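You operate a simulated robot arm through the tools that you are given. There is no shell and no other tool. Be economical: measure what you need, move in short steps, check, and stop when the job is done.

The job below is to be done with a simulated two-armed robot. You get a single attempt, and the scene is never put back.

Task
Pick up the pack labelled "bushes" from the top of the long plywood bench with drawers with one hand, pass it to the other hand and put it on the top of the blue-legged plywood bench. Set down upright: pack.

The check looks at the end state, three seconds after you hand in, the way a careful person would. Anything else that was tipped, shoved, dropped, spilled or broken makes it a failure.

Robot
Two 6-joint arms with two-finger grippers on one trunk, on a base that drives. Base frame: it is fixed to the floor where the robot stands at the start and does not move with it; the origin is under the middle of the robot, x ahead of it, y to its left, z up. Units: m, rad, N and s.
The left shoulder is at the start at [0.061, 0.143, 0.9], the right one opposite. With the tool pointing down near the work surface each hand reaches from about 0.3 to 0.72 m from the robot's upright axis, wherever it stands, measured 20 degrees to its own side. Places, roughly: top of the blue-legged plywood bench [1.9, -0.7, 0.8]. Payload 2.45 kg a hand.
The TCP of each hand is the grasp point between the finger pads, 0.026 m short of the fingertips. In the tool frame z runs along the fingers and y along their closing line. The gripper opens to 0.096 m. The gripper's body begins 0.069 m behind the TCP.
Orientation is told as [roll, pitch, yaw] about the base's x, y, z axes, in that order, counted from this pose: with the fingers straight down and closing along the base's y, the tool's x points along the base's -x, its y along +y and its z along -z.

Tools
- The arms move only by the tool apply_moves. It takes "left_plan", "right_plan" or both (then of equal length, played together; a hand with none holds still); each is a list of rows, each a list of 3 entries, a list of its own where there are three numbers: the shift along the tool's x, y, z in cm, then the turn, a rotation vector about the tool's x, y, z in rad, then the opening, from 0 (shut) to 1 (fully open). In form: [[[x, y, z], [ax, ay, az], hand], ...]. A call has 1 to 10 rows; each row is the pose to reach, as a shift and turn from the pose commanded when the call began, along the tool's axes at that moment. Rows are played at 5 a second. More than 0.05 m and 0.15 rad between two rows, or a gripper value outside its range, and nothing of the call is played. Where a pose cannot be reached the arm comes as near as it can. A force on the tool above 40 N (or 10 N above the force at the start of the call, whichever is more), or a blocked arm, ends the call early, and 0.2 s more pass. Each finger halts on what it meets, pressing with about 43 N; the grip force reading is that of the motor and also rises with nothing between the fingers. The clock runs only during rows and for 0.2 s after the last one: add rows that repeat a pose to give the fingers time. It gives the time, the measured TCP pose, the force on the tool (base axes), the opening and the grip force at its end, in the units of the frame above (readings bear some noise), with the torque about the TCP (base axes, N m) and any sound that the robot's microphone picked up.
- Cameras (640 x 400 px; columns grow to the right, rows downward): "scene" is now at [0.1398, -0.0258, 1.508]; the picture's right is [-0.33, -0.94, 0.00], its down [-0.67, 0.23, -0.70] and it looks along [0.66, -0.23, -0.71] (base axes); focal length 290 px, centre (320, 200). "left" rides on the left gripper at [0.082, -0.003, -0.098] in its tool frame; the picture's right is [0.04, 1.00, 0.00], its down [-0.73, 0.03, -0.68] and it looks along [-0.68, 0.03, 0.73] (tool axes); focal length 256 px, centre (320, 200). "right" rides on the right gripper at [0.081, 0.003, -0.098] in its tool frame; the picture's right is [-0.04, 1.00, 0.00], its down [-0.73, -0.03, -0.68] and it looks along [-0.68, -0.03, 0.73] (tool axes); focal length 256 px, centre (320, 200). There is no depth. A picture from a camera that has moved, and an enlarged one, comes with that camera's place and axes in the base frame and with its lens.
- snapshot(camera): a new picture of that camera. The clock stands still meanwhile.
- move_column(by): slides the trunk up (or, below 0, down) by that many m; the arms and the scene camera ride with it, the base frame stays. It gives what a move gives, with no picture.
- drive_base(legs): drives the robot by 1 to 6 legs, each [ahead, turn to the left] in m and rad, along the robot's own axes; the way and the turn of a leg run together, so that a leg with both is an arc; at most 1.5 m and 3.142 rad a leg. The arms and the cameras ride along, it lands a little off, and it stops where it bumps. It gives what a move gives.
- aim_head(pan, tilt): turns the head with the scene camera to pan (to the left, within 1.501 rad either way) and tilt (down, from -0.506 to 1.204), counted from straight ahead of the robot. It gives what a move gives.
- close_up(camera, box): a new picture of the part [left, top, right, bottom] of that camera's present view, enlarged. The clock stands still meanwhile.
- close_job(): hands the job in; it is judged then, once.

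Go step by step. Nothing tells you exact positions but the pictures and the camera data: compare them with the known pose of the tool, close in by small moves and look again before you grip or let go. The budget is 120 turns and 88 pictures, counting those below and the enlarged ones. Unless the task says otherwise, let go and move clear before handing in, and close with one line.

The tools are called after ">>>" as a command line: name --argument value ..., lists and objects as JSON in quotes. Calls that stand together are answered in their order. apply_moves: Moves the arms, as the interface text tells. Its arguments: {"type":"object","properties":{"left_plan":{"type":"array","items":{"type":"array"}},"right_plan":{"type":"array","items":{"type":"array"}}},"required":[]} The other tools are called the same way: move_column (by) slides the trunk up or down; drive_base (legs) drives the base; aim_head (pan, tilt) turns the head that bears the scene camera; snapshot (camera) takes a picture; close_up (camera, box) takes an enlarged picture of a part of a camera's view; close_job () hands the job in.

At the start:

```text
time: 0.0
left_ee_pos: [0.5844, 0.1484, 1.0934]
left_tool_rot: [0.003, 0.001, 0.007]
left_ft_force: [0.2, 0.9, -0.4]
left_wrist_torque: [0.0, 0.0, -0.03]
left_gripper_width: 0.0964
left_finger_force: 0.1
right_ee_pos: [0.4882, -0.3728, 1.1616]
right_tool_rot: [0.001, -0.001, 0.003]
right_ft_force: [0.2, 0.8, 0.2]
right_wrist_torque: [-0.02, -0.01, 0.0]
right_gripper_width: 0.0963
right_finger_force: 0.2
trunk travel left (down, up): [-0.525, 0.065]
robot x, y, heading: [0.0007, -0.0041, 0.005]
head pan, tilt: [-0.335, 0.791]
```

scene: 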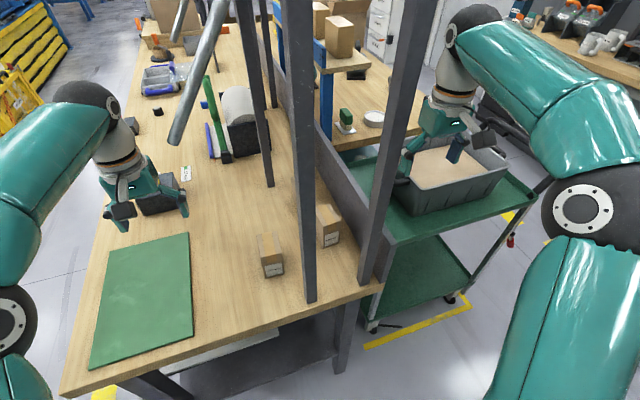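
right: 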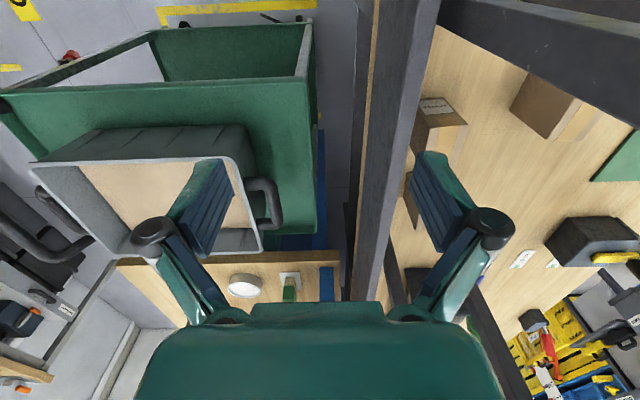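
left: 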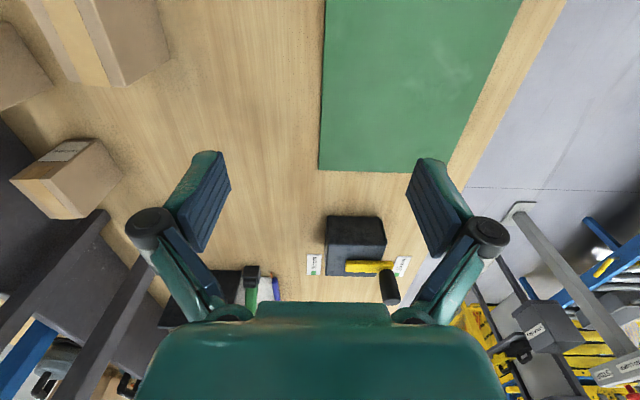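

I see a plywood bench ahead with two small cartons by the grey posts. I'll enlarge them to read the labels.

>>> close_up --camera "scene" --box '[230, 180, 370, 300]'

>>> close_up --camera "scene" --box '[250, 0, 450, 125]'

>>> aim_head --pan -0.335 --tilt 0.3

>>> snapshot --camera "scene"

```text
3.33 times, centred on (300, 240) of scene
camera zoom: at [0.1398, -0.0258, 1.508], right [-0.33, -0.94, 0.0], down [-0.67, 0.23, -0.7], along [0.66, -0.23, -0.71], focal length 968 px, centre (387, 67)
```

zoom: 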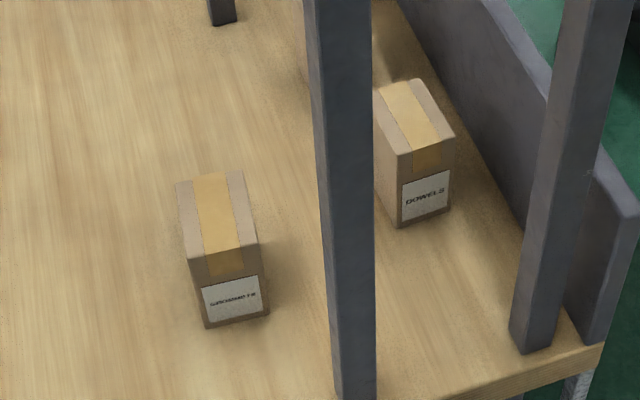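

```text
3.20 times, centred on (350, 62) of scene
camera zoom: at [0.1398, -0.0258, 1.508], right [-0.33, -0.94, 0.0], down [-0.67, 0.23, -0.7], along [0.66, -0.23, -0.71], focal length 929 px, centre (224, 640)
```

zoom: 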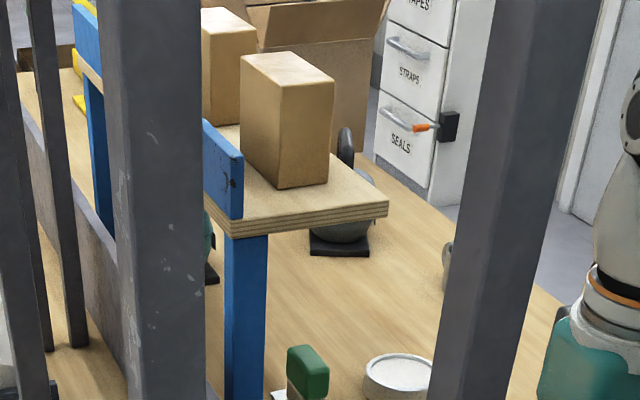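

```text
time: 0.9
left_ee_pos: [0.5859, 0.1499, 1.0953]
left_tool_rot: [0.001, -0.001, 0.007]
left_ft_force: [-0.4, -0.4, 1.0]
left_wrist_torque: [0.0, -0.01, -0.03]
left_gripper_width: 0.0959
left_finger_force: 0.0
right_ee_pos: [0.4896, -0.3731, 1.1632]
right_tool_rot: [0.002, -0.001, 0.006]
right_ft_force: [0.1, -0.6, -0.2]
right_wrist_torque: [0.01, 0.0, -0.02]
right_gripper_width: 0.096
right_finger_force: 0.0
trunk travel left (down, up): [-0.525, 0.065]
robot x, y, heading: [-0.0007, -0.0001, 0.006]
head pan, tilt: [-0.335, 0.3]
```

```text
82 pictures are left
camera scene: at [0.1514, -0.0298, 1.5516], right [-0.33, -0.94, 0.0], down [-0.28, 0.1, -0.95], along [0.9, -0.31, -0.3], focal length 290 px, centre (320, 200)
```

scene: 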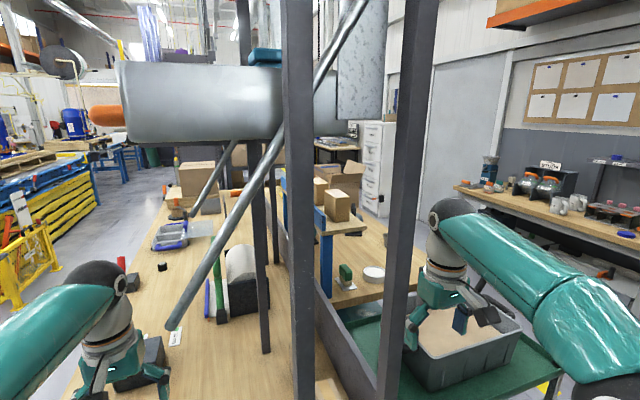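

The near cartons read "dowels" and something longer, and the "bushes" pack isn't obvious yet. I'll enlarge the near label and look around.

>>> close_up --camera "scene" --box '[440, 130, 640, 255]'

>>> close_up --camera "left" --box '[0, 100, 160, 230]'

>>> aim_head --pan -1.1 --tilt 0.4

>>> snapshot --camera "scene"

>>> aim_head --pan 0.3 --tilt 0.5

>>> snapshot --camera "scene"

```text
3.20 times, centred on (540, 192) of scene
camera zoom: at [0.1514, -0.0298, 1.5516], right [-0.33, -0.94, 0.0], down [-0.28, 0.1, -0.95], along [0.9, -0.31, -0.3], focal length 929 px, centre (-384, 224)
```

zoom: 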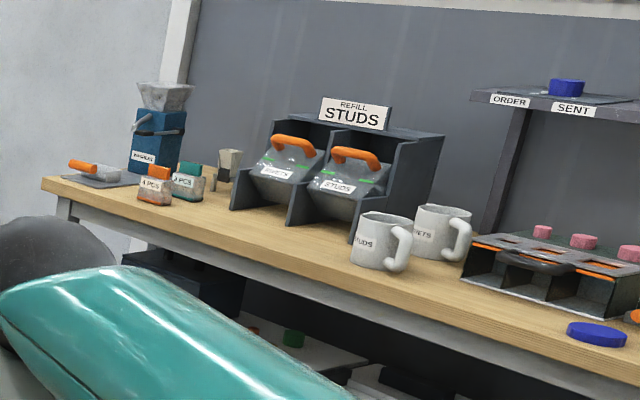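

```text
3.08 times, centred on (80, 165) of left
camera zoom: at [0.5033, 0.1462, 1.1927], right [-0.05, 1.0, 0.0], down [0.73, 0.03, 0.68], along [0.68, 0.03, -0.73], focal length 788 px, centre (1058, 308)
```

zoom: 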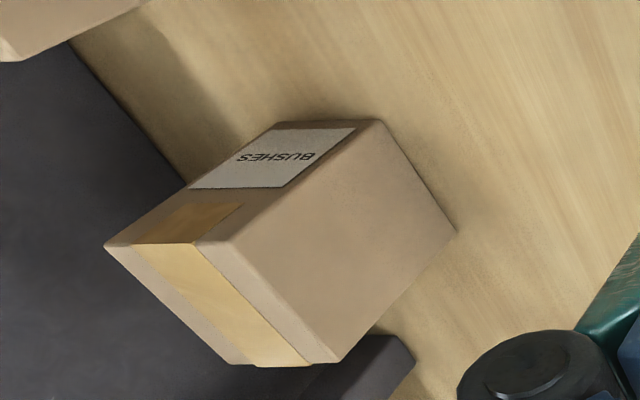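

```text
time: 2.0
left_ee_pos: [0.5852, 0.151, 1.0945]
left_tool_rot: [0.001, -0.001, 0.006]
left_ft_force: [0.5, 0.1, -0.5]
left_wrist_torque: [0.02, -0.01, -0.04]
left_gripper_width: 0.0963
left_finger_force: 0.0
right_ee_pos: [0.4894, -0.3734, 1.1627]
right_tool_rot: [0.001, 0.003, 0.005]
right_ft_force: [0.3, -0.1, -0.5]
right_wrist_torque: [-0.02, 0.01, -0.02]
right_gripper_width: 0.0961
right_finger_force: 0.1
trunk travel left (down, up): [-0.525, 0.065]
robot x, y, heading: [0.0001, 0.0003, 0.003]
head pan, tilt: [-1.1, 0.4]
```

```text
79 pictures are left
camera scene: at [0.1053, -0.0816, 1.5424], right [-0.89, -0.45, 0.0], down [-0.18, 0.35, -0.92], along [0.42, -0.82, -0.39], focal length 290 px, centre (320, 200)
```

scene: 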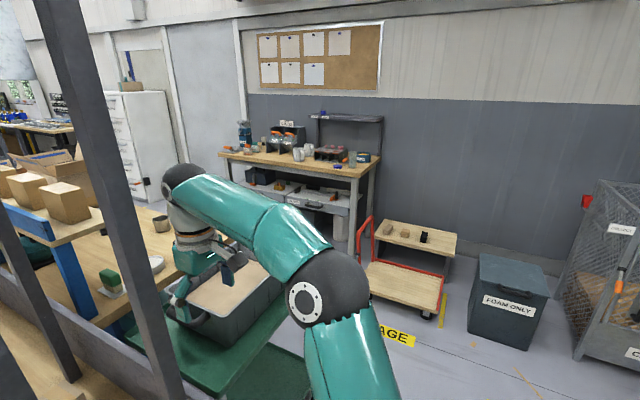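

```text
time: 3.6
left_ee_pos: [0.5863, 0.1501, 1.0954]
left_tool_rot: [0.002, -0.002, 0.007]
left_ft_force: [0.5, 0.7, 0.6]
left_wrist_torque: [-0.01, 0.0, 0.01]
left_gripper_width: 0.0961
left_finger_force: 0.0
right_ee_pos: [0.4888, -0.3731, 1.1627]
right_tool_rot: [0.0, 0.0, 0.005]
right_ft_force: [0.5, -0.2, -0.5]
right_wrist_torque: [0.01, 0.03, -0.01]
right_gripper_width: 0.0959
right_finger_force: 0.0
trunk travel left (down, up): [-0.525, 0.065]
robot x, y, heading: [-0.0019, 0.0036, -0.001]
head pan, tilt: [0.3, 0.499]
```

```text
78 pictures are left
camera scene: at [0.1501, 0.0278, 1.5333], right [0.3, -0.96, 0.0], down [-0.46, -0.14, -0.88], along [0.84, 0.26, -0.48], focal length 290 px, centre (320, 200)
```

scene: 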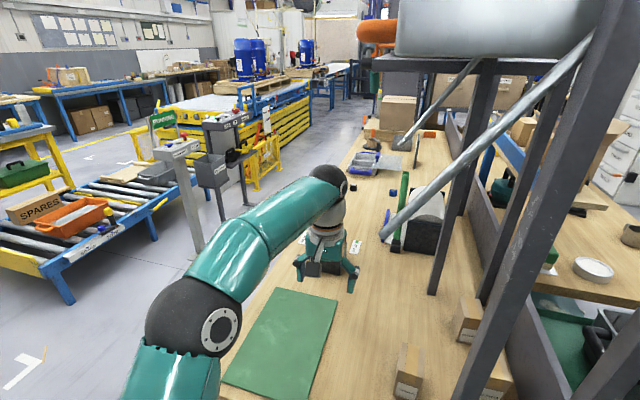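

The left hand camera shows that a third carton, "bushes", stands behind a grey post, near [0.79, -0.21]. I'll look at it from other head angles.

>>> aim_head --pan 0.0 --tilt 0.75

>>> snapshot --camera "scene"

>>> close_up --camera "scene" --box '[320, 100, 560, 250]'

>>> close_up --camera "left" --box '[0, 0, 320, 200]'

```text
time: 4.4
left_ee_pos: [0.5848, 0.1503, 1.0941]
left_tool_rot: [0.002, 0.001, 0.005]
left_ft_force: [-0.1, 0.7, -0.4]
left_wrist_torque: [-0.06, 0.0, -0.02]
left_gripper_width: 0.0959
left_finger_force: 0.1
right_ee_pos: [0.4891, -0.372, 1.1626]
right_tool_rot: [0.001, 0.001, 0.005]
right_ft_force: [0.2, 0.7, 0.1]
right_wrist_torque: [0.01, -0.02, 0.0]
right_gripper_width: 0.0961
right_finger_force: 0.1
trunk travel left (down, up): [-0.525, 0.065]
robot x, y, heading: [0.0004, -0.0027, -0.001]
head pan, tilt: [0.0, 0.75]
```

```text
77 pictures are left
camera scene: at [0.146, 0.001, 1.5114], right [0.0, -1.0, 0.0], down [-0.68, 0.0, -0.73], along [0.73, 0.0, -0.68], focal length 290 px, centre (320, 200)
```

scene: 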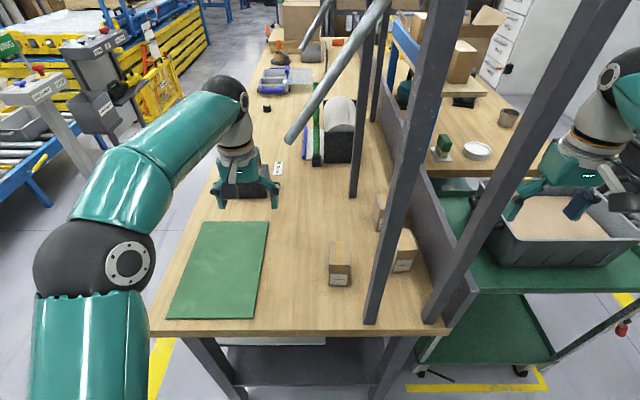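

```text
2.67 times, centred on (440, 175) of scene
camera zoom: at [0.146, 0.001, 1.5114], right [0.0, -1.0, 0.0], down [-0.68, 0.0, -0.73], along [0.73, 0.0, -0.68], focal length 774 px, centre (0, 267)
```

zoom: 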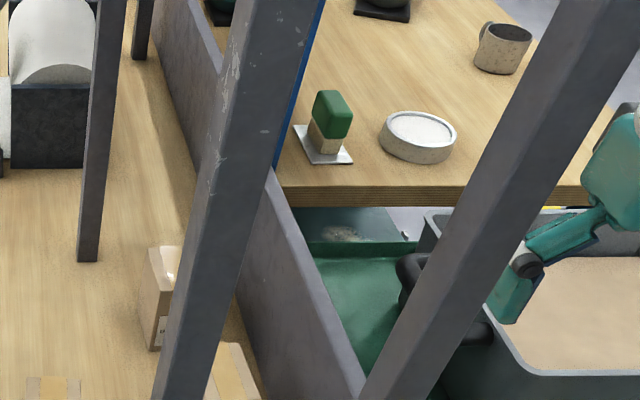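

```text
2.00 times, centred on (160, 100) of left
camera zoom: at [0.5032, 0.1462, 1.1927], right [-0.05, 1.0, 0.0], down [0.73, 0.03, 0.68], along [0.68, 0.03, -0.73], focal length 512 px, centre (640, 400)
```

zoom: 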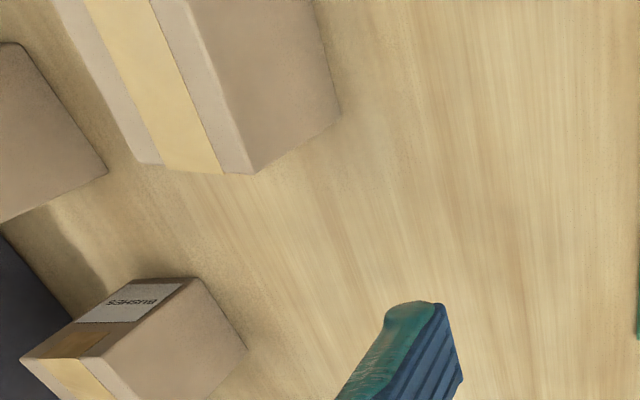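

By triangulation the bench top is at z≈0.875. The bushes pack is at about [0.73, -0.176], roughly 0.05 x 0.063 x 0.097, standing inside the rack and just out of reach. I'll look straight down to see how far forward the base can drive.

>>> aim_head --pan 0.0 --tilt 1.2

>>> snapshot --camera "scene"

>>> aim_head --pan -0.2 --tilt -0.2

>>> snapshot --camera "scene"

```text
time: 5.3
left_ee_pos: [0.5847, 0.1492, 1.0944]
left_tool_rot: [0.001, 0.001, 0.006]
left_ft_force: [-0.1, 0.3, 0.0]
left_wrist_torque: [-0.04, -0.02, -0.02]
left_gripper_width: 0.096
left_finger_force: 0.1
right_ee_pos: [0.4892, -0.3732, 1.1625]
right_tool_rot: [-0.001, 0.001, 0.005]
right_ft_force: [-0.2, 0.6, 0.7]
right_wrist_torque: [0.01, -0.02, 0.03]
right_gripper_width: 0.096
right_finger_force: 0.0
trunk travel left (down, up): [-0.525, 0.065]
robot x, y, heading: [0.0023, 0.0009, -0.002]
head pan, tilt: [0.0, 1.201]
```

```text
74 pictures are left
camera scene: at [0.1191, 0.0009, 1.4796], right [0.0, -1.0, 0.0], down [-0.93, 0.0, -0.36], along [0.36, 0.0, -0.93], focal length 290 px, centre (320, 200)
```

scene: 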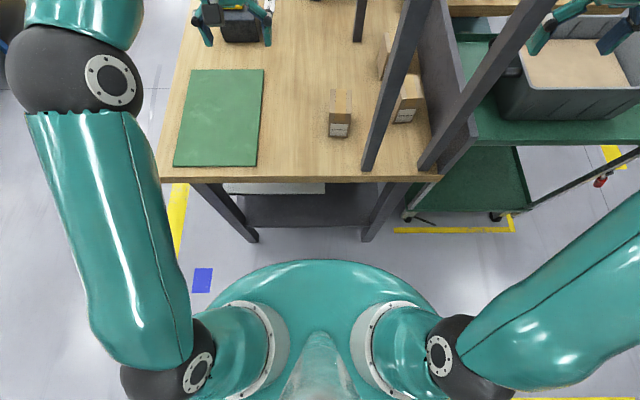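

```text
time: 6.8
left_ee_pos: [0.5851, 0.1496, 1.0953]
left_tool_rot: [0.003, -0.001, 0.005]
left_ft_force: [0.8, -0.8, -0.6]
left_wrist_torque: [-0.01, 0.01, 0.03]
left_gripper_width: 0.0963
left_finger_force: 0.0
right_ee_pos: [0.4899, -0.3723, 1.162]
right_tool_rot: [0.0, 0.0, 0.004]
right_ft_force: [-0.4, -0.5, -0.2]
right_wrist_torque: [-0.01, 0.01, 0.0]
right_gripper_width: 0.0959
right_finger_force: 0.0
trunk travel left (down, up): [-0.525, 0.065]
robot x, y, heading: [0.0037, -0.0033, 0.001]
head pan, tilt: [-0.201, -0.201]
```

```text
73 pictures are left
camera scene: at [0.1448, -0.0157, 1.5968], right [-0.2, -0.98, 0.0], down [0.19, -0.04, -0.98], along [0.96, -0.2, 0.2], focal length 290 px, centre (320, 200)
```

scene: 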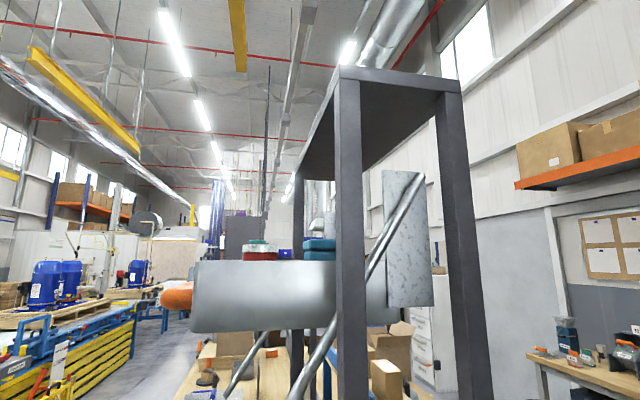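

The overhead tank sits above z≈1.5 and a strut end hangs near [0.41, 0.03, 1.36], so the left arm has to stay low. I'll pull the right hand back and lower the left hand a little before driving.

>>> apply_moves --left_plan '[[[0, 0, 1], [0, 0, 0], 1], [[0, 0, 2.5], [0, 0, 0], 1], [[0, 0, 3.5], [0, 0, 0], 1], [[0, 0, 3.5], [0, 0, 0], 1]]' --right_plan '[[[4, 0, 0], [0, 0, 0], 1], [[8, -1, 0], [0, 0, 0], 1], [[12, -2, 0], [0, 0, 0], 1], [[12, -2, 0], [0, 0, 0], 1]]'

>>> drive_base --legs '[[0.07, 0]]'

>>> aim_head --pan -0.1 --tilt 0.3

>>> snapshot --camera "scene"

```text
time: 7.8
left_ee_pos: [0.5857, 0.1499, 1.0591]
left_tool_rot: [0.003, 0.001, 0.007]
left_ft_force: [0.2, -0.1, -0.7]
left_wrist_torque: [-0.01, 0.02, 0.01]
left_gripper_width: 0.0961
left_finger_force: 0.1
right_ee_pos: [0.3693, -0.3937, 1.162]
right_tool_rot: [0.0, 0.001, 0.006]
right_ft_force: [0.1, -0.3, 0.0]
right_wrist_torque: [0.01, 0.02, -0.04]
right_gripper_width: 0.096
right_finger_force: 0.1
trunk travel left (down, up): [-0.525, 0.065]
robot x, y, heading: [0.0041, -0.0013, 0.002]
head pan, tilt: [-0.201, -0.201]
```

```text
time: 8.8
left_ee_pos: [0.6588, 0.1483, 1.0581]
left_tool_rot: [0.002, 0.003, 0.006]
left_ft_force: [0.3, -0.1, -0.8]
left_wrist_torque: [-0.03, 0.07, 0.0]
left_gripper_width: 0.0959
left_finger_force: 0.1
right_ee_pos: [0.4405, -0.3934, 1.162]
right_tool_rot: [0.0, 0.004, 0.005]
right_ft_force: [0.4, 0.0, -0.2]
right_wrist_torque: [0.02, 0.06, -0.01]
right_gripper_width: 0.0963
right_finger_force: 0.1
trunk travel left (down, up): [-0.525, 0.065]
robot x, y, heading: [0.0664, -0.0006, -0.0]
head pan, tilt: [-0.201, -0.201]
```

```text
time: 9.8
left_ee_pos: [0.6549, 0.1484, 1.0606]
left_tool_rot: [0.001, -0.001, 0.004]
left_ft_force: [-0.7, -0.3, 0.3]
left_wrist_torque: [-0.02, -0.01, 0.0]
left_gripper_width: 0.0959
left_finger_force: 0.0
right_ee_pos: [0.4392, -0.3942, 1.1628]
right_tool_rot: [0.001, 0.002, 0.006]
right_ft_force: [-0.6, 0.3, 0.7]
right_wrist_torque: [0.0, -0.01, -0.03]
right_gripper_width: 0.0959
right_finger_force: 0.0
trunk travel left (down, up): [-0.525, 0.065]
robot x, y, heading: [0.0658, 0.0027, -0.005]
head pan, tilt: [-0.099, 0.3]
```

```text
72 pictures are left
camera scene: at [0.2267, -0.0086, 1.5517], right [-0.1, -0.99, 0.0], down [-0.29, 0.03, -0.96], along [0.95, -0.1, -0.3], focal length 290 px, centre (320, 200)
```

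scene: 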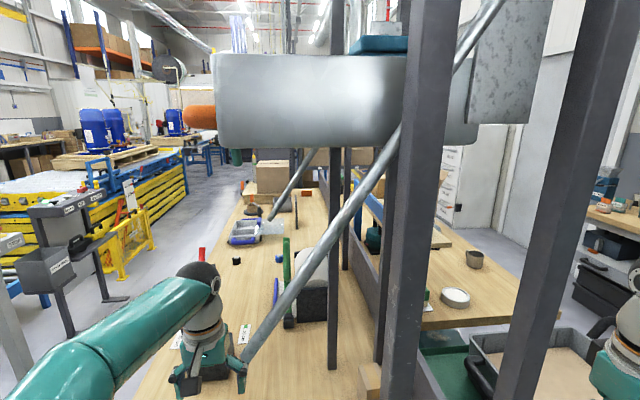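

The struts lie in a plane at x≈0.46 with their lower ends at z≈1.32, which leaves little clearance for the arm. I'll lower the trunk slightly, then nudge forward and turn right.

>>> move_column --by -0.025

>>> drive_base --legs '[[0.05, 0], [0, -0.2]]'

>>> aim_head --pan 0.1 --tilt 0.75

>>> snapshot --camera "scene"

>>> snapshot --camera "left"

```text
time: 10.5
left_ee_pos: [0.6562, 0.1495, 1.0357]
left_tool_rot: [0.001, -0.001, 0.005]
left_ft_force: [-0.2, -0.7, 0.0]
left_wrist_torque: [-0.02, -0.03, 0.01]
left_gripper_width: 0.0958
left_finger_force: 0.1
right_ee_pos: [0.4379, -0.3935, 1.1385]
right_tool_rot: [0.0, 0.001, 0.006]
right_ft_force: [-0.3, 0.2, -0.1]
right_wrist_torque: [-0.01, 0.02, -0.01]
right_gripper_width: 0.0958
right_finger_force: 0.0
trunk travel left (down, up): [-0.5, 0.09]
robot x, y, heading: [0.0705, -0.0041, 0.002]
head pan, tilt: [-0.099, 0.3]
```

```text
time: 12.2
left_ee_pos: [0.7229, 0.0313, 1.0359]
left_tool_rot: [0.002, -0.001, -0.195]
left_ft_force: [0.5, -0.1, 0.4]
left_wrist_torque: [0.02, -0.02, 0.0]
left_gripper_width: 0.0961
left_finger_force: 0.0
right_ee_pos: [0.4021, -0.4584, 1.1388]
right_tool_rot: [-0.001, 0.001, -0.195]
right_ft_force: [0.6, 0.1, 0.1]
right_wrist_torque: [0.01, -0.05, -0.01]
right_gripper_width: 0.0959
right_finger_force: 0.0
trunk travel left (down, up): [-0.5, 0.09]
robot x, y, heading: [0.1207, 0.0084, -0.203]
head pan, tilt: [-0.099, 0.3]
```

```text
time: 13.1
left_ee_pos: [0.7233, 0.0301, 1.0362]
left_tool_rot: [0.001, -0.001, -0.193]
left_ft_force: [-0.5, -0.6, -0.4]
left_wrist_torque: [-0.05, -0.02, -0.02]
left_gripper_width: 0.0957
left_finger_force: 0.1
right_ee_pos: [0.4024, -0.459, 1.139]
right_tool_rot: [0.0, 0.002, -0.193]
right_ft_force: [1.5, -0.8, 0.6]
right_wrist_torque: [-0.02, 0.02, -0.01]
right_gripper_width: 0.096
right_finger_force: 0.1
trunk travel left (down, up): [-0.5, 0.09]
robot x, y, heading: [0.1236, 0.0106, -0.195]
head pan, tilt: [0.099, 0.75]
```

```text
71 pictures are left
camera scene: at [0.2652, -0.0116, 1.4864], right [-0.1, -0.99, 0.0], down [-0.68, 0.07, -0.73], along [0.73, -0.07, -0.68], focal length 290 px, centre (320, 200)
```

scene: 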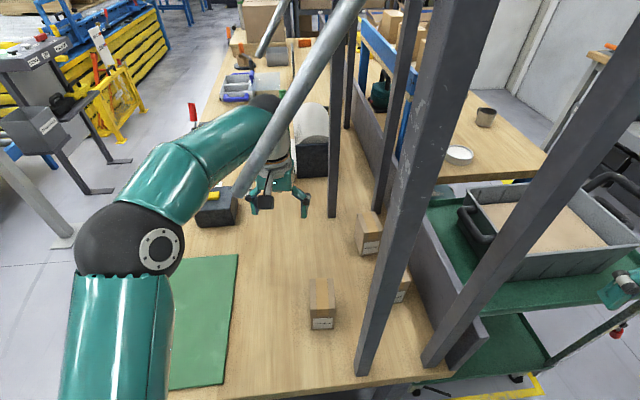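

```text
70 pictures are left
camera left: at [0.6412, 0.0429, 1.1339], right [0.15, 0.99, 0.0], down [0.72, -0.11, 0.68], along [0.67, -0.1, -0.73], focal length 256 px, centre (320, 200)
```

left: 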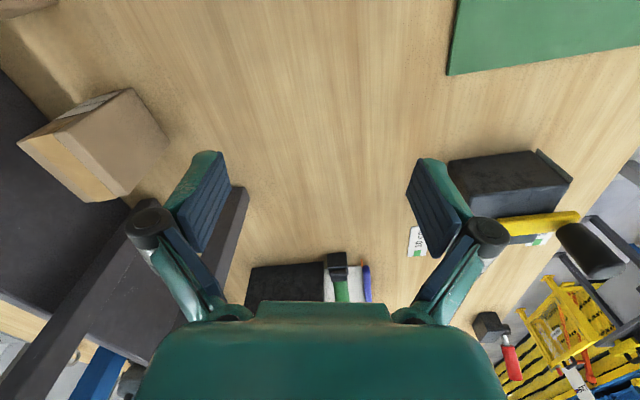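

The pack is clearly visible now: both views put it at x 0.70–0.765, y -0.153 to -0.203. I'll move the left hand over it, squared up, at the present height.

>>> apply_moves --left_plan '[[[-0.7, -3.4, 0], [0, 0, -0.03], 1], [[-1.4, -6.8, 0], [0, 0, -0.06], 1], [[-2.1, -10.2, 0], [0, 0, -0.1], 1], [[-2.9, -13.6, 0], [0, 0, -0.13], 1], [[-3.6, -17, 0], [0, 0, -0.16], 1], [[-4.3, -20.3, 0], [0, 0, -0.19], 1], [[-4.3, -20.3, 0], [0, 0, -0.19], 1]]'

>>> snapshot --camera "scene"

>>> snapshot --camera "left"

```text
time: 14.7
left_ee_pos: [0.6897, -0.1563, 1.0216]
left_tool_rot: [0.003, -0.002, -0.002]
left_ft_force: [-0.1, -0.9, 0.2]
left_wrist_torque: [0.03, 0.03, 0.03]
left_gripper_width: 0.0958
left_finger_force: 0.1
left hand out of reach, approached as far as the arm can: row 4, 5, 6, 7
right_ee_pos: [0.4024, -0.4593, 1.1387]
right_tool_rot: [0.002, 0.002, -0.195]
right_ft_force: [-0.5, -0.3, -0.4]
right_wrist_torque: [0.01, 0.01, 0.0]
right_gripper_width: 0.0963
right_finger_force: 0.2
trunk travel left (down, up): [-0.5, 0.09]
robot x, y, heading: [0.1271, 0.0081, -0.197]
head pan, tilt: [0.099, 0.75]
```

```text
69 pictures are left
camera scene: at [0.2656, -0.0122, 1.4863], right [-0.1, -0.99, 0.0], down [-0.68, 0.07, -0.73], along [0.73, -0.07, -0.68], focal length 290 px, centre (320, 200)
```

scene: 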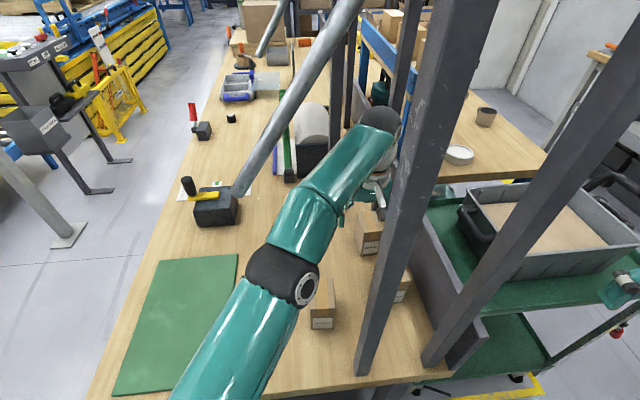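

```text
68 pictures are left
camera left: at [0.6062, -0.1585, 1.1198], right [-0.04, 1.0, 0.0], down [0.73, 0.03, 0.68], along [0.68, 0.03, -0.73], focal length 256 px, centre (320, 200)
```

left: 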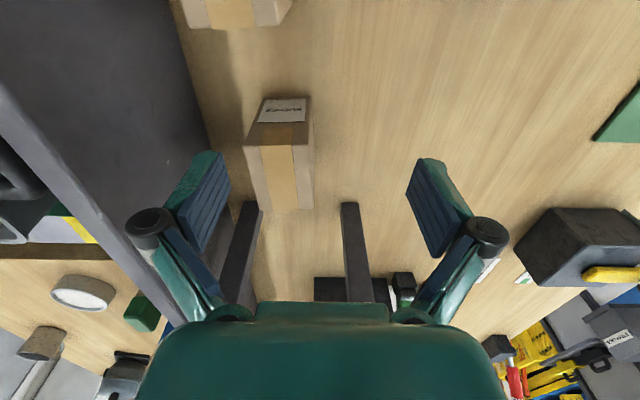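

The arm falls about 5 cm short. Pitching the fingers forward brings the wrist back and gains reach, and they still close on the same faces.

>>> apply_moves --left_plan '[[[0, 0, 0], [0, -0.12, 0], 1], [[0, 0, 0], [0, -0.24, 0], 1], [[0, 0, 0], [0, -0.36, 0], 1], [[0, 0, 0], [0, -0.36, 0], 1]]'

>>> snapshot --camera "left"

```text
time: 15.7
left_ee_pos: [0.6888, -0.1551, 1.0215]
left_tool_rot: [0.0, -0.363, -0.005]
left_ft_force: [-0.2, 0.1, -0.2]
left_wrist_torque: [-0.03, 0.01, 0.04]
left_gripper_width: 0.0961
left_finger_force: 0.2
right_ee_pos: [0.4033, -0.4599, 1.1397]
right_tool_rot: [0.0, 0.002, -0.195]
right_ft_force: [0.6, 0.8, 0.5]
right_wrist_torque: [-0.01, 0.02, 0.01]
right_gripper_width: 0.0958
right_finger_force: 0.1
trunk travel left (down, up): [-0.5, 0.09]
robot x, y, heading: [0.1176, 0.0097, -0.197]
head pan, tilt: [0.099, 0.75]
```

```text
67 pictures are left
camera left: at [0.5771, -0.1566, 1.0849], right [-0.03, 1.0, -0.01], down [0.45, 0.03, 0.89], along [0.89, 0.02, -0.45], focal length 256 px, centre (320, 200)
```

left: 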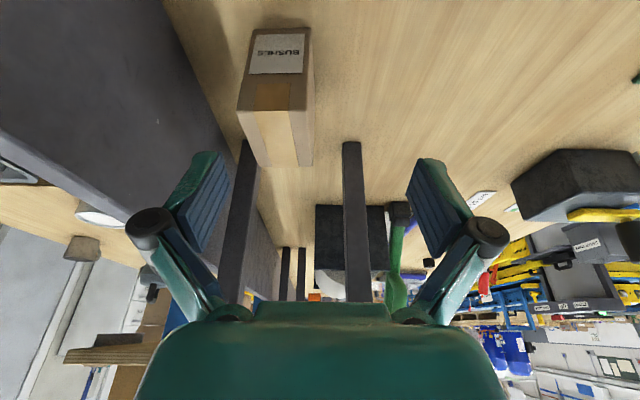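

The tilt worked, and the hand sits behind and left of the pack. I'll enlarge the view to pin the carton's edges.

>>> close_up --camera "left" --box '[200, 0, 360, 180]'

```text
2.22 times, centred on (280, 90) of left
camera zoom: at [0.5771, -0.1566, 1.0849], right [-0.03, 1.0, -0.01], down [0.45, 0.03, 0.89], along [0.89, 0.02, -0.45], focal length 569 px, centre (409, 444)
```

zoom: 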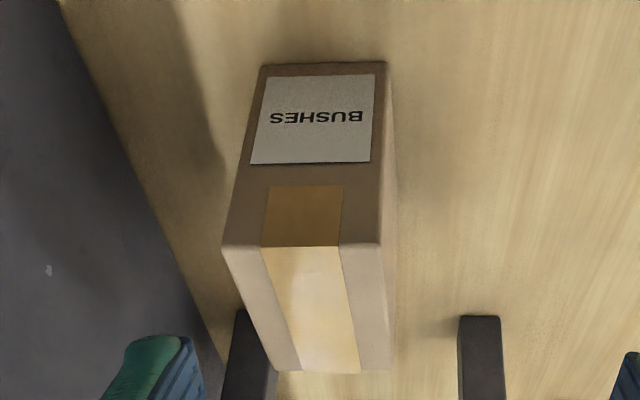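

The pack's front face is at x≈0.695, y -0.163 to -0.208, with its top at z≈0.967. I'll line up with its centre before descending.

>>> apply_moves --left_plan '[[[-0.4, -1.5, 0], [0, 0, 0], 1], [[-0.8, -2.9, 0.5], [0, 0, 0], 1], [[-0.8, -2.9, 1], [0, 0, 0], 1], [[-0.8, -2.9, 1], [0, 0, 0], 1]]'

>>> snapshot --camera "left"

>>> snapshot --camera "scene"

```text
time: 16.7
left_ee_pos: [0.7002, -0.1833, 1.0154]
left_tool_rot: [0.002, -0.363, -0.004]
left_ft_force: [0.0, 0.4, -0.1]
left_wrist_torque: [-0.01, 0.0, 0.0]
left_gripper_width: 0.096
left_finger_force: 0.1
right_ee_pos: [0.4016, -0.4588, 1.1388]
right_tool_rot: [0.0, 0.002, -0.194]
right_ft_force: [0.0, -0.5, -0.4]
right_wrist_torque: [0.01, -0.02, -0.01]
right_gripper_width: 0.096
right_finger_force: 0.0
trunk travel left (down, up): [-0.5, 0.09]
robot x, y, heading: [0.1208, 0.0087, -0.199]
head pan, tilt: [0.099, 0.75]
```

```text
65 pictures are left
camera left: at [0.5884, -0.1855, 1.0783], right [-0.03, 1.0, -0.01], down [0.45, 0.03, 0.89], along [0.89, 0.02, -0.45], focal length 256 px, centre (320, 200)
```

left: 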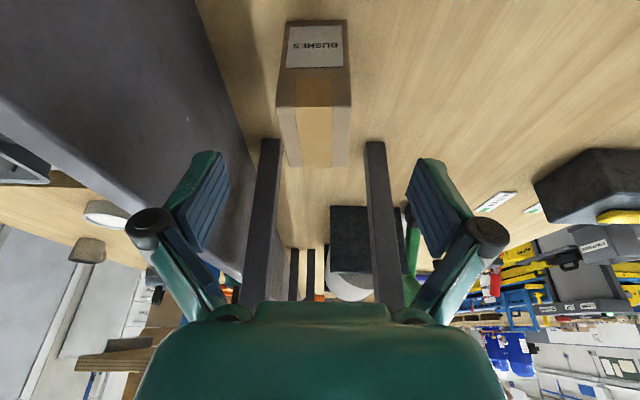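

```text
64 pictures are left
camera scene: at [0.2652, -0.0115, 1.4863], right [-0.1, -0.99, 0.0], down [-0.68, 0.07, -0.73], along [0.73, -0.07, -0.68], focal length 290 px, centre (320, 200)
```

scene: 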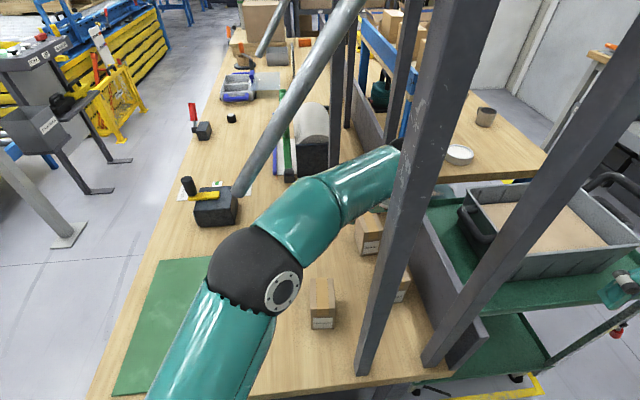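

The hand is centred on the pack to within a few millimetres. I'll slide straight down the tool axis 7.7 cm.

>>> apply_moves --left_plan '[[[0, -0.2, 2], [0, 0, 0], 1], [[0, -0.2, 4], [0, 0, 0], 1], [[0, -0.2, 6], [0, 0, 0], 1], [[0, -0.2, 7.7], [0, 0, 0], 1], [[0, -0.2, 7.7], [0, 0, 0], 1]]'

>>> snapshot --camera "left"

```text
time: 17.9
left_ee_pos: [0.7273, -0.1844, 0.9452]
left_tool_rot: [0.001, -0.362, -0.006]
left_ft_force: [0.1, 0.6, -0.5]
left_wrist_torque: [-0.02, -0.02, -0.01]
left_gripper_width: 0.096
left_finger_force: 0.0
right_ee_pos: [0.4028, -0.4589, 1.1389]
right_tool_rot: [0.0, 0.003, -0.196]
right_ft_force: [0.3, -0.5, 0.3]
right_wrist_torque: [0.03, 0.0, 0.0]
right_gripper_width: 0.0961
right_finger_force: 0.0
trunk travel left (down, up): [-0.5, 0.09]
robot x, y, heading: [0.1237, 0.0095, -0.198]
head pan, tilt: [0.099, 0.75]
```

```text
63 pictures are left
camera left: at [0.615, -0.1864, 1.0072], right [-0.03, 1.0, -0.01], down [0.45, 0.03, 0.89], along [0.89, 0.02, -0.45], focal length 256 px, centre (320, 200)
```

left: 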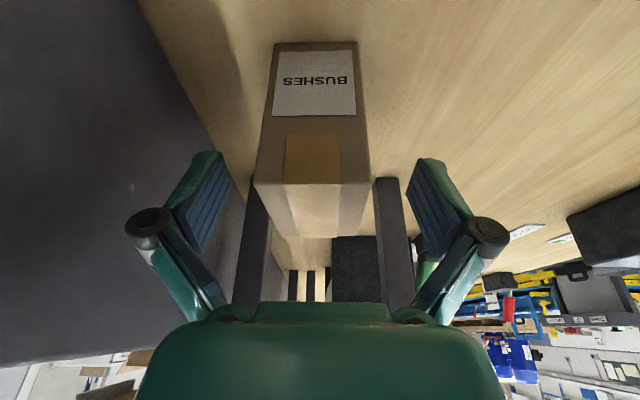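

The pack is between the fingers, with its top at z≈0.961. I'll go 0.8 cm deeper and close.

>>> apply_moves --left_plan '[[[0, 0, 0.8], [0, 0, 0], 1], [[0, 0, 0.8], [0, 0, 0], 0.6], [[0, 0, 0.8], [0, 0, 0], 0.3], [[0, 0, 0.8], [0, 0, 0], 0.2], [[0, 0, 0.8], [0, 0, 0], 0.2], [[0, 0, 0.8], [0, 0, 0], 0.2]]'

>>> snapshot --camera "left"

```text
time: 19.3
left_ee_pos: [0.7283, -0.1852, 0.9378]
left_tool_rot: [0.001, -0.361, -0.005]
left_ft_force: [-0.3, -1.2, 2.2]
left_wrist_torque: [-0.22, 0.07, 0.0]
left_gripper_width: 0.0497
left_finger_force: 42.5
right_ee_pos: [0.4021, -0.4593, 1.1377]
right_tool_rot: [0.0, 0.003, -0.195]
right_ft_force: [0.5, -0.5, 0.5]
right_wrist_torque: [0.01, -0.01, -0.01]
right_gripper_width: 0.0961
right_finger_force: 0.1
trunk travel left (down, up): [-0.5, 0.09]
robot x, y, heading: [0.118, 0.0075, -0.2]
head pan, tilt: [0.099, 0.75]
```

```text
62 pictures are left
camera left: at [0.6171, -0.1872, 1.0003], right [-0.03, 1.0, -0.01], down [0.45, 0.03, 0.89], along [0.89, 0.02, -0.45], focal length 256 px, centre (320, 200)
```

left: 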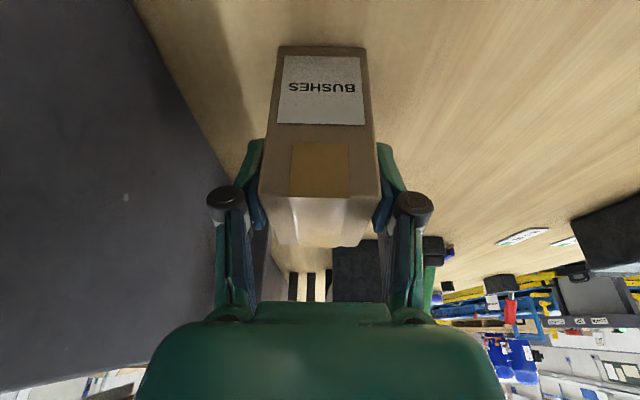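

The pack is gripped at 50 mm width. I'll lift about 9 cm, then bring it out of the rack sideways.

>>> apply_moves --left_plan '[[[-1.0, 0, -2.6], [0, 0, 0], 0.2], [[-2.1, 0, -5.6], [0, 0, 0], 0.2], [[-3.2, 0, -8.4], [0, 0, 0], 0.2], [[-2.2, 3, -8.6], [0, 0, 0], 0.2], [[-1.2, 7, -8.8], [0, 0, 0], 0.2], [[-0.7, 11, -9], [0, 0, 0], 0.2], [[-0.7, 15, -9], [0, 0, 0], 0.2], [[-0.7, 19, -9], [0, 0, 0], 0.2], [[-0.7, 21, -9], [0, 0, 0], 0.2], [[-0.7, 21, -9], [0, 0, 0], 0.2]]'

>>> snapshot --camera "left"

>>> snapshot --camera "scene"

```text
time: 21.5
left_ee_pos: [0.704, 0.0258, 1.0256]
left_tool_rot: [0.002, -0.36, -0.005]
left_ft_force: [0.1, -0.7, -2.1]
left_wrist_torque: [-0.01, 0.06, -0.01]
left_gripper_width: 0.0495
left_finger_force: 42.9
right_ee_pos: [0.4026, -0.4582, 1.1386]
right_tool_rot: [0.0, 0.001, -0.195]
right_ft_force: [-0.2, 0.0, 0.0]
right_wrist_torque: [-0.03, -0.01, 0.0]
right_gripper_width: 0.096
right_finger_force: 0.1
trunk travel left (down, up): [-0.5, 0.09]
robot x, y, heading: [0.119, 0.0053, -0.2]
head pan, tilt: [0.099, 0.75]
```

```text
61 pictures are left
camera left: at [0.5921, 0.0238, 1.0878], right [-0.03, 1.0, -0.01], down [0.45, 0.03, 0.89], along [0.89, 0.02, -0.45], focal length 256 px, centre (320, 200)
```

left: 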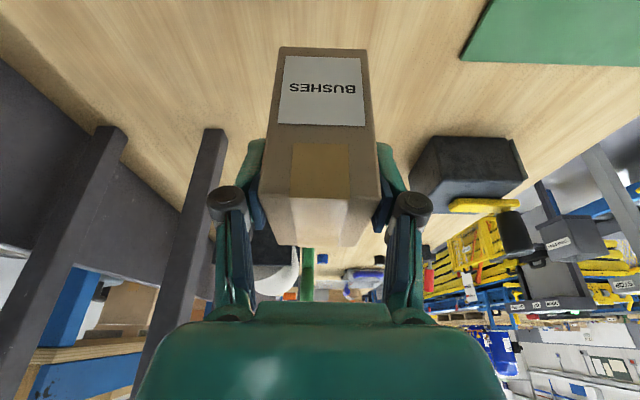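

```text
60 pictures are left
camera scene: at [0.2653, -0.0115, 1.4863], right [-0.1, -0.99, 0.0], down [-0.68, 0.07, -0.73], along [0.73, -0.07, -0.68], focal length 290 px, centre (320, 200)
```

scene: 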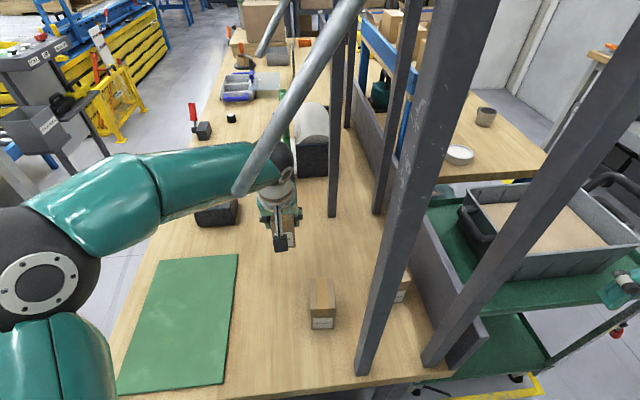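

The pack is clear of the rack and held well. I'll turn back left and reverse into open floor for the handover.

>>> drive_base --legs '[[0, 0.2], [-0.12, 0]]'

>>> aim_head --pan -1.5 --tilt 0.5

>>> snapshot --camera "scene"

>>> aim_head --pan 1.5 --tilt 0.5

>>> snapshot --camera "scene"

```text
time: 23.6
left_ee_pos: [0.5671, 0.1408, 1.0275]
left_tool_rot: [0.002, -0.364, 0.199]
left_ft_force: [-0.9, -0.2, -1.1]
left_wrist_torque: [0.02, 0.0, -0.02]
left_gripper_width: 0.0493
left_finger_force: 43.2
right_ee_pos: [0.3674, -0.3936, 1.1398]
right_tool_rot: [-0.001, -0.002, 0.008]
right_ft_force: [-0.6, -0.1, 0.3]
right_wrist_torque: [0.02, -0.1, 0.02]
right_gripper_width: 0.0959
right_finger_force: 0.0
trunk travel left (down, up): [-0.5, 0.09]
robot x, y, heading: [-0.0017, 0.007, 0.001]
head pan, tilt: [0.099, 0.75]
```

```text
time: 25.2
left_ee_pos: [0.5685, 0.1415, 1.0261]
left_tool_rot: [0.002, -0.36, 0.197]
left_ft_force: [0.6, -0.1, -2.7]
left_wrist_torque: [-0.01, 0.01, 0.0]
left_gripper_width: 0.0491
left_finger_force: 43.0
right_ee_pos: [0.3716, -0.3918, 1.1395]
right_tool_rot: [0.0, 0.001, 0.008]
right_ft_force: [0.1, 0.6, 0.2]
right_wrist_torque: [-0.02, -0.01, 0.0]
right_gripper_width: 0.0958
right_finger_force: 0.1
trunk travel left (down, up): [-0.5, 0.09]
robot x, y, heading: [0.0009, 0.0074, -0.0]
head pan, tilt: [-1.499, 0.499]
```

```text
59 pictures are left
camera scene: at [0.0714, -0.083, 1.5083], right [-1.0, -0.07, 0.0], down [-0.04, 0.48, -0.88], along [0.06, -0.88, -0.48], focal length 290 px, centre (320, 200)
```

scene: 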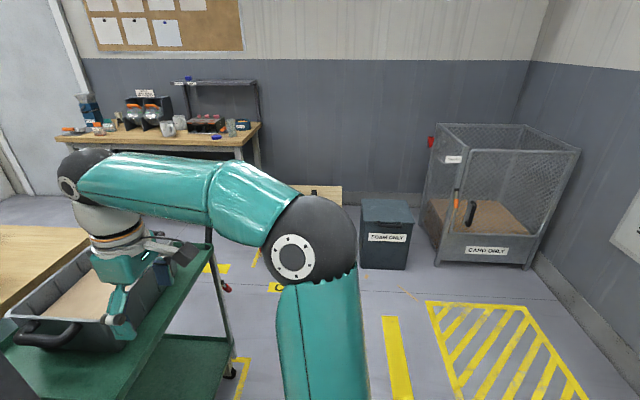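

```text
time: 27.8
left_ee_pos: [0.568, 0.142, 1.0263]
left_tool_rot: [0.002, -0.362, 0.198]
left_ft_force: [0.7, -0.5, -1.8]
left_wrist_torque: [0.01, -0.03, -0.04]
left_gripper_width: 0.049
left_finger_force: 43.2
right_ee_pos: [0.3704, -0.3927, 1.1391]
right_tool_rot: [-0.001, -0.001, 0.008]
right_ft_force: [-0.1, -0.5, 0.1]
right_wrist_torque: [-0.01, 0.03, -0.02]
right_gripper_width: 0.0963
right_finger_force: 0.0
trunk travel left (down, up): [-0.5, 0.09]
robot x, y, heading: [0.0024, 0.0071, 0.004]
head pan, tilt: [1.499, 0.499]
```

```text
58 pictures are left
camera scene: at [0.071, 0.0985, 1.5083], right [1.0, -0.07, 0.0], down [-0.03, -0.48, -0.88], along [0.06, 0.88, -0.48], focal length 290 px, centre (320, 200)
```

scene: 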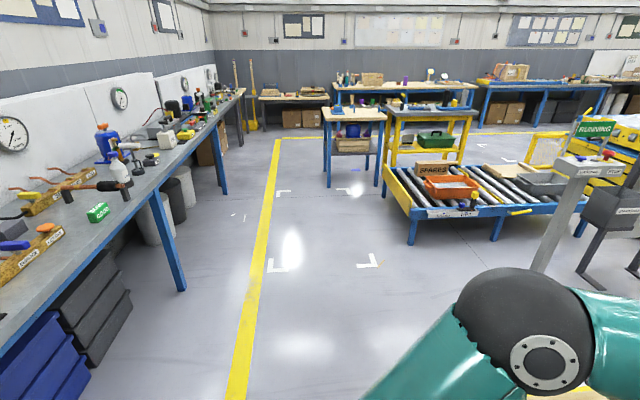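

The grip is solid and there is room behind the robot. I'll reverse 0.3 m, then bring the left hand to the middle, yawed inward for the handover.

>>> drive_base --legs '[[-0.3, 0]]'

>>> apply_moves --left_plan '[[[1, -1.7, -1.7], [0.041, 0, 0.109], 0.2], [[2, -3.5, -3.4], [0.083, 0, 0.218], 0.2], [[3, -5.2, -5.1], [0.124, 0, 0.327], 0.2], [[4, -7, -6.8], [0.165, 0, 0.436], 0.2], [[5, -8.7, -8.5], [0.207, 0, 0.545], 0.2], [[5.8, -10.4, -10.2], [0.248, 0, 0.6545], 0.2], [[5.8, -10.4, -10.2], [0.248, 0, 0.6545], 0.2]]'

>>> aim_head --pan 0 --tilt 0.85

>>> snapshot --camera "scene"

```text
time: 29.9
left_ee_pos: [0.2612, 0.141, 1.0264]
left_tool_rot: [-0.001, -0.363, 0.196]
left_ft_force: [-0.3, 0.6, -0.8]
left_wrist_torque: [0.0, -0.03, 0.0]
left_gripper_width: 0.0491
left_finger_force: 43.1
right_ee_pos: [0.0629, -0.3946, 1.1393]
right_tool_rot: [0.0, 0.001, 0.008]
right_ft_force: [0.2, 0.1, 0.5]
right_wrist_torque: [0.04, -0.04, -0.02]
right_gripper_width: 0.0964
right_finger_force: 0.1
trunk travel left (down, up): [-0.5, 0.09]
robot x, y, heading: [-0.304, 0.0006, -0.001]
head pan, tilt: [1.499, 0.499]
```

```text
time: 31.5
left_ee_pos: [0.1936, 0.021, 1.1019]
left_tool_rot: [0.0, -0.36, -0.504]
left_ft_force: [0.0, 0.5, -1.6]
left_wrist_torque: [0.02, 0.01, 0.02]
left_gripper_width: 0.0492
left_finger_force: 43.3
right_ee_pos: [0.0645, -0.3933, 1.1397]
right_tool_rot: [-0.001, -0.002, 0.007]
right_ft_force: [0.4, 0.8, -0.1]
right_wrist_torque: [0.01, 0.0, -0.01]
right_gripper_width: 0.096
right_finger_force: 0.0
trunk travel left (down, up): [-0.5, 0.09]
robot x, y, heading: [-0.3046, 0.0076, 0.004]
head pan, tilt: [1.499, 0.499]
```

```text
time: 33.1
left_ee_pos: [0.1938, 0.0217, 1.1008]
left_tool_rot: [0.0, -0.363, -0.502]
left_ft_force: [0.0, 0.7, -1.8]
left_wrist_torque: [0.04, 0.0, -0.05]
left_gripper_width: 0.0493
left_finger_force: 42.5
right_ee_pos: [0.0629, -0.3941, 1.1402]
right_tool_rot: [0.0, 0.0, 0.006]
right_ft_force: [0.8, 0.4, -0.1]
right_wrist_torque: [0.01, 0.0, 0.04]
right_gripper_width: 0.096
right_finger_force: 0.0
trunk travel left (down, up): [-0.5, 0.09]
robot x, y, heading: [-0.3015, 0.0067, 0.001]
head pan, tilt: [0.0, 0.85]
```

```text
57 pictures are left
camera scene: at [-0.1644, 0.0072, 1.4783], right [0.0, -1.0, 0.0], down [-0.75, 0.0, -0.66], along [0.66, 0.0, -0.75], focal length 290 px, centre (320, 200)
```

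scene: 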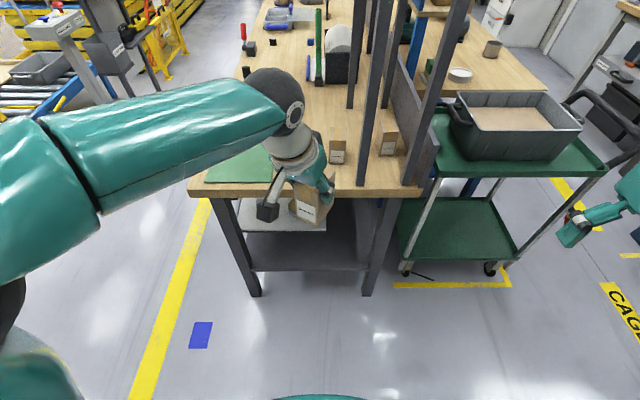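

The pack hangs level at about [0.194, 0.022], between the hands. I'll turn the right hand in two steps, first yaw and then tilt, so its fingers point at the pack's free faces.

>>> apply_moves --right_plan '[[[0, 1, 0], [0, 0, -0.133], 1], [[0, 2, 0], [0, 0, -0.266], 1], [[0, 3, 0], [0, 0, -0.398], 1], [[0, 4, 0], [0, 0, -0.531], 1], [[0, 5, 0], [0, 0, -0.664], 1], [[0, 6, 0], [0, 0, -0.797], 1], [[0, 7, 0], [0, 0, -0.929], 1], [[0, 8, 0], [0, 0, -1.062], 1], [[0, 8, 0], [0, 0, -1.062], 1]]'

>>> apply_moves --right_plan '[[[0, 0, 0], [0, -0.134, 0], 1], [[0, 0, 0], [0, -0.268, 0], 1], [[0, 0, 0], [0, -0.402, 0], 1], [[0, 0, 0], [0, -0.536, 0], 1], [[0, 0, 0], [0, -0.67, 0], 1], [[0, 0, 0], [0, -0.804, 0], 1], [[0, 0, 0], [0, -0.938, 0], 1], [[0, 0, 0], [0, -1.071, 0], 1], [[0, 0, 0], [0, -1.071, 0], 1]]'

>>> snapshot --camera "right"

>>> aim_head --pan -0.2 --tilt 0.95

>>> snapshot --camera "scene"

```text
time: 35.1
left_ee_pos: [0.1926, 0.0221, 1.1015]
left_tool_rot: [0.0, -0.361, -0.502]
left_ft_force: [-0.2, 0.7, -1.3]
left_wrist_torque: [0.0, 0.03, -0.01]
left_gripper_width: 0.0491
left_finger_force: 43.2
right_ee_pos: [0.0622, -0.3129, 1.1397]
right_tool_rot: [-0.001, 0.002, 1.07]
right_ft_force: [0.3, -0.1, 0.5]
right_wrist_torque: [-0.03, -0.01, 0.0]
right_gripper_width: 0.0961
right_finger_force: 0.0
trunk travel left (down, up): [-0.5, 0.09]
robot x, y, heading: [-0.3079, 0.006, 0.002]
head pan, tilt: [0.0, 0.85]
```

```text
time: 37.1
left_ee_pos: [0.1936, 0.0216, 1.1016]
left_tool_rot: [0.0, -0.362, -0.504]
left_ft_force: [0.1, -0.3, -1.1]
left_wrist_torque: [0.01, 0.03, 0.0]
left_gripper_width: 0.0494
left_finger_force: 42.9
right_ee_pos: [0.0611, -0.3137, 1.1406]
right_tool_rot: [-0.002, -1.073, 1.069]
right_ft_force: [0.1, -0.6, -0.2]
right_wrist_torque: [0.0, 0.03, -0.02]
right_gripper_width: 0.0959
right_finger_force: 0.1
trunk travel left (down, up): [-0.5, 0.09]
robot x, y, heading: [-0.305, 0.0063, -0.001]
head pan, tilt: [0.0, 0.85]
```

```text
56 pictures are left
camera right: at [-0.0008, -0.4226, 1.1153], right [-0.87, 0.5, 0.04], down [-0.09, -0.23, 0.97], along [0.49, 0.84, 0.25], focal length 256 px, centre (320, 200)
```

right: 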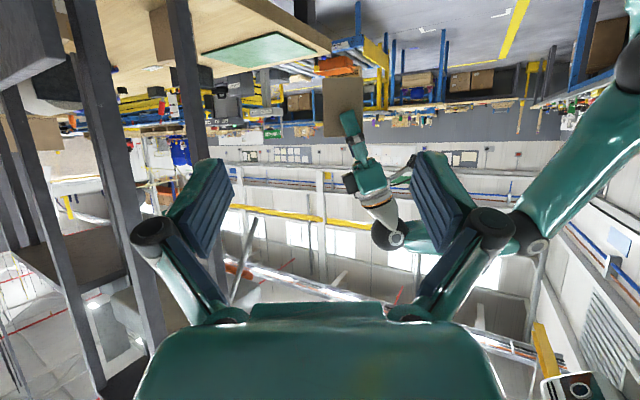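

```text
time: 37.9
left_ee_pos: [0.1923, 0.0225, 1.1018]
left_tool_rot: [0.001, -0.362, -0.504]
left_ft_force: [0.6, 0.0, -0.7]
left_wrist_torque: [0.0, 0.02, 0.01]
left_gripper_width: 0.0494
left_finger_force: 43.5
right_ee_pos: [0.0629, -0.3134, 1.1394]
right_tool_rot: [-0.001, -1.07, 1.069]
right_ft_force: [-0.1, -0.6, 0.7]
right_wrist_torque: [0.0, -0.03, -0.01]
right_gripper_width: 0.0958
right_finger_force: 0.2
trunk travel left (down, up): [-0.5, 0.09]
robot x, y, heading: [-0.3076, 0.0013, 0.005]
head pan, tilt: [-0.201, 0.949]
```

```text
55 pictures are left
camera scene: at [-0.1714, -0.0072, 1.4708], right [-0.2, -0.98, 0.0], down [-0.8, 0.16, -0.58], along [0.57, -0.12, -0.81], focal length 290 px, centre (320, 200)
```

scene: 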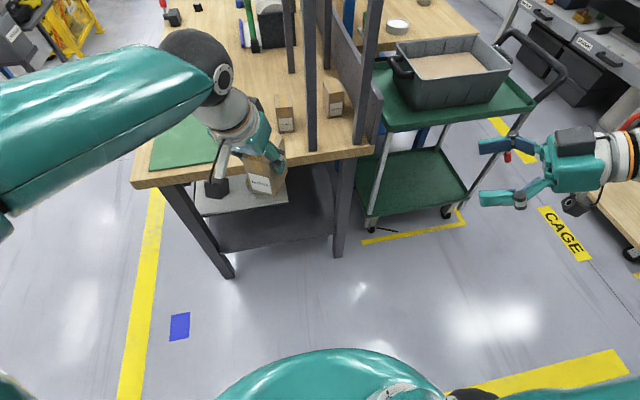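

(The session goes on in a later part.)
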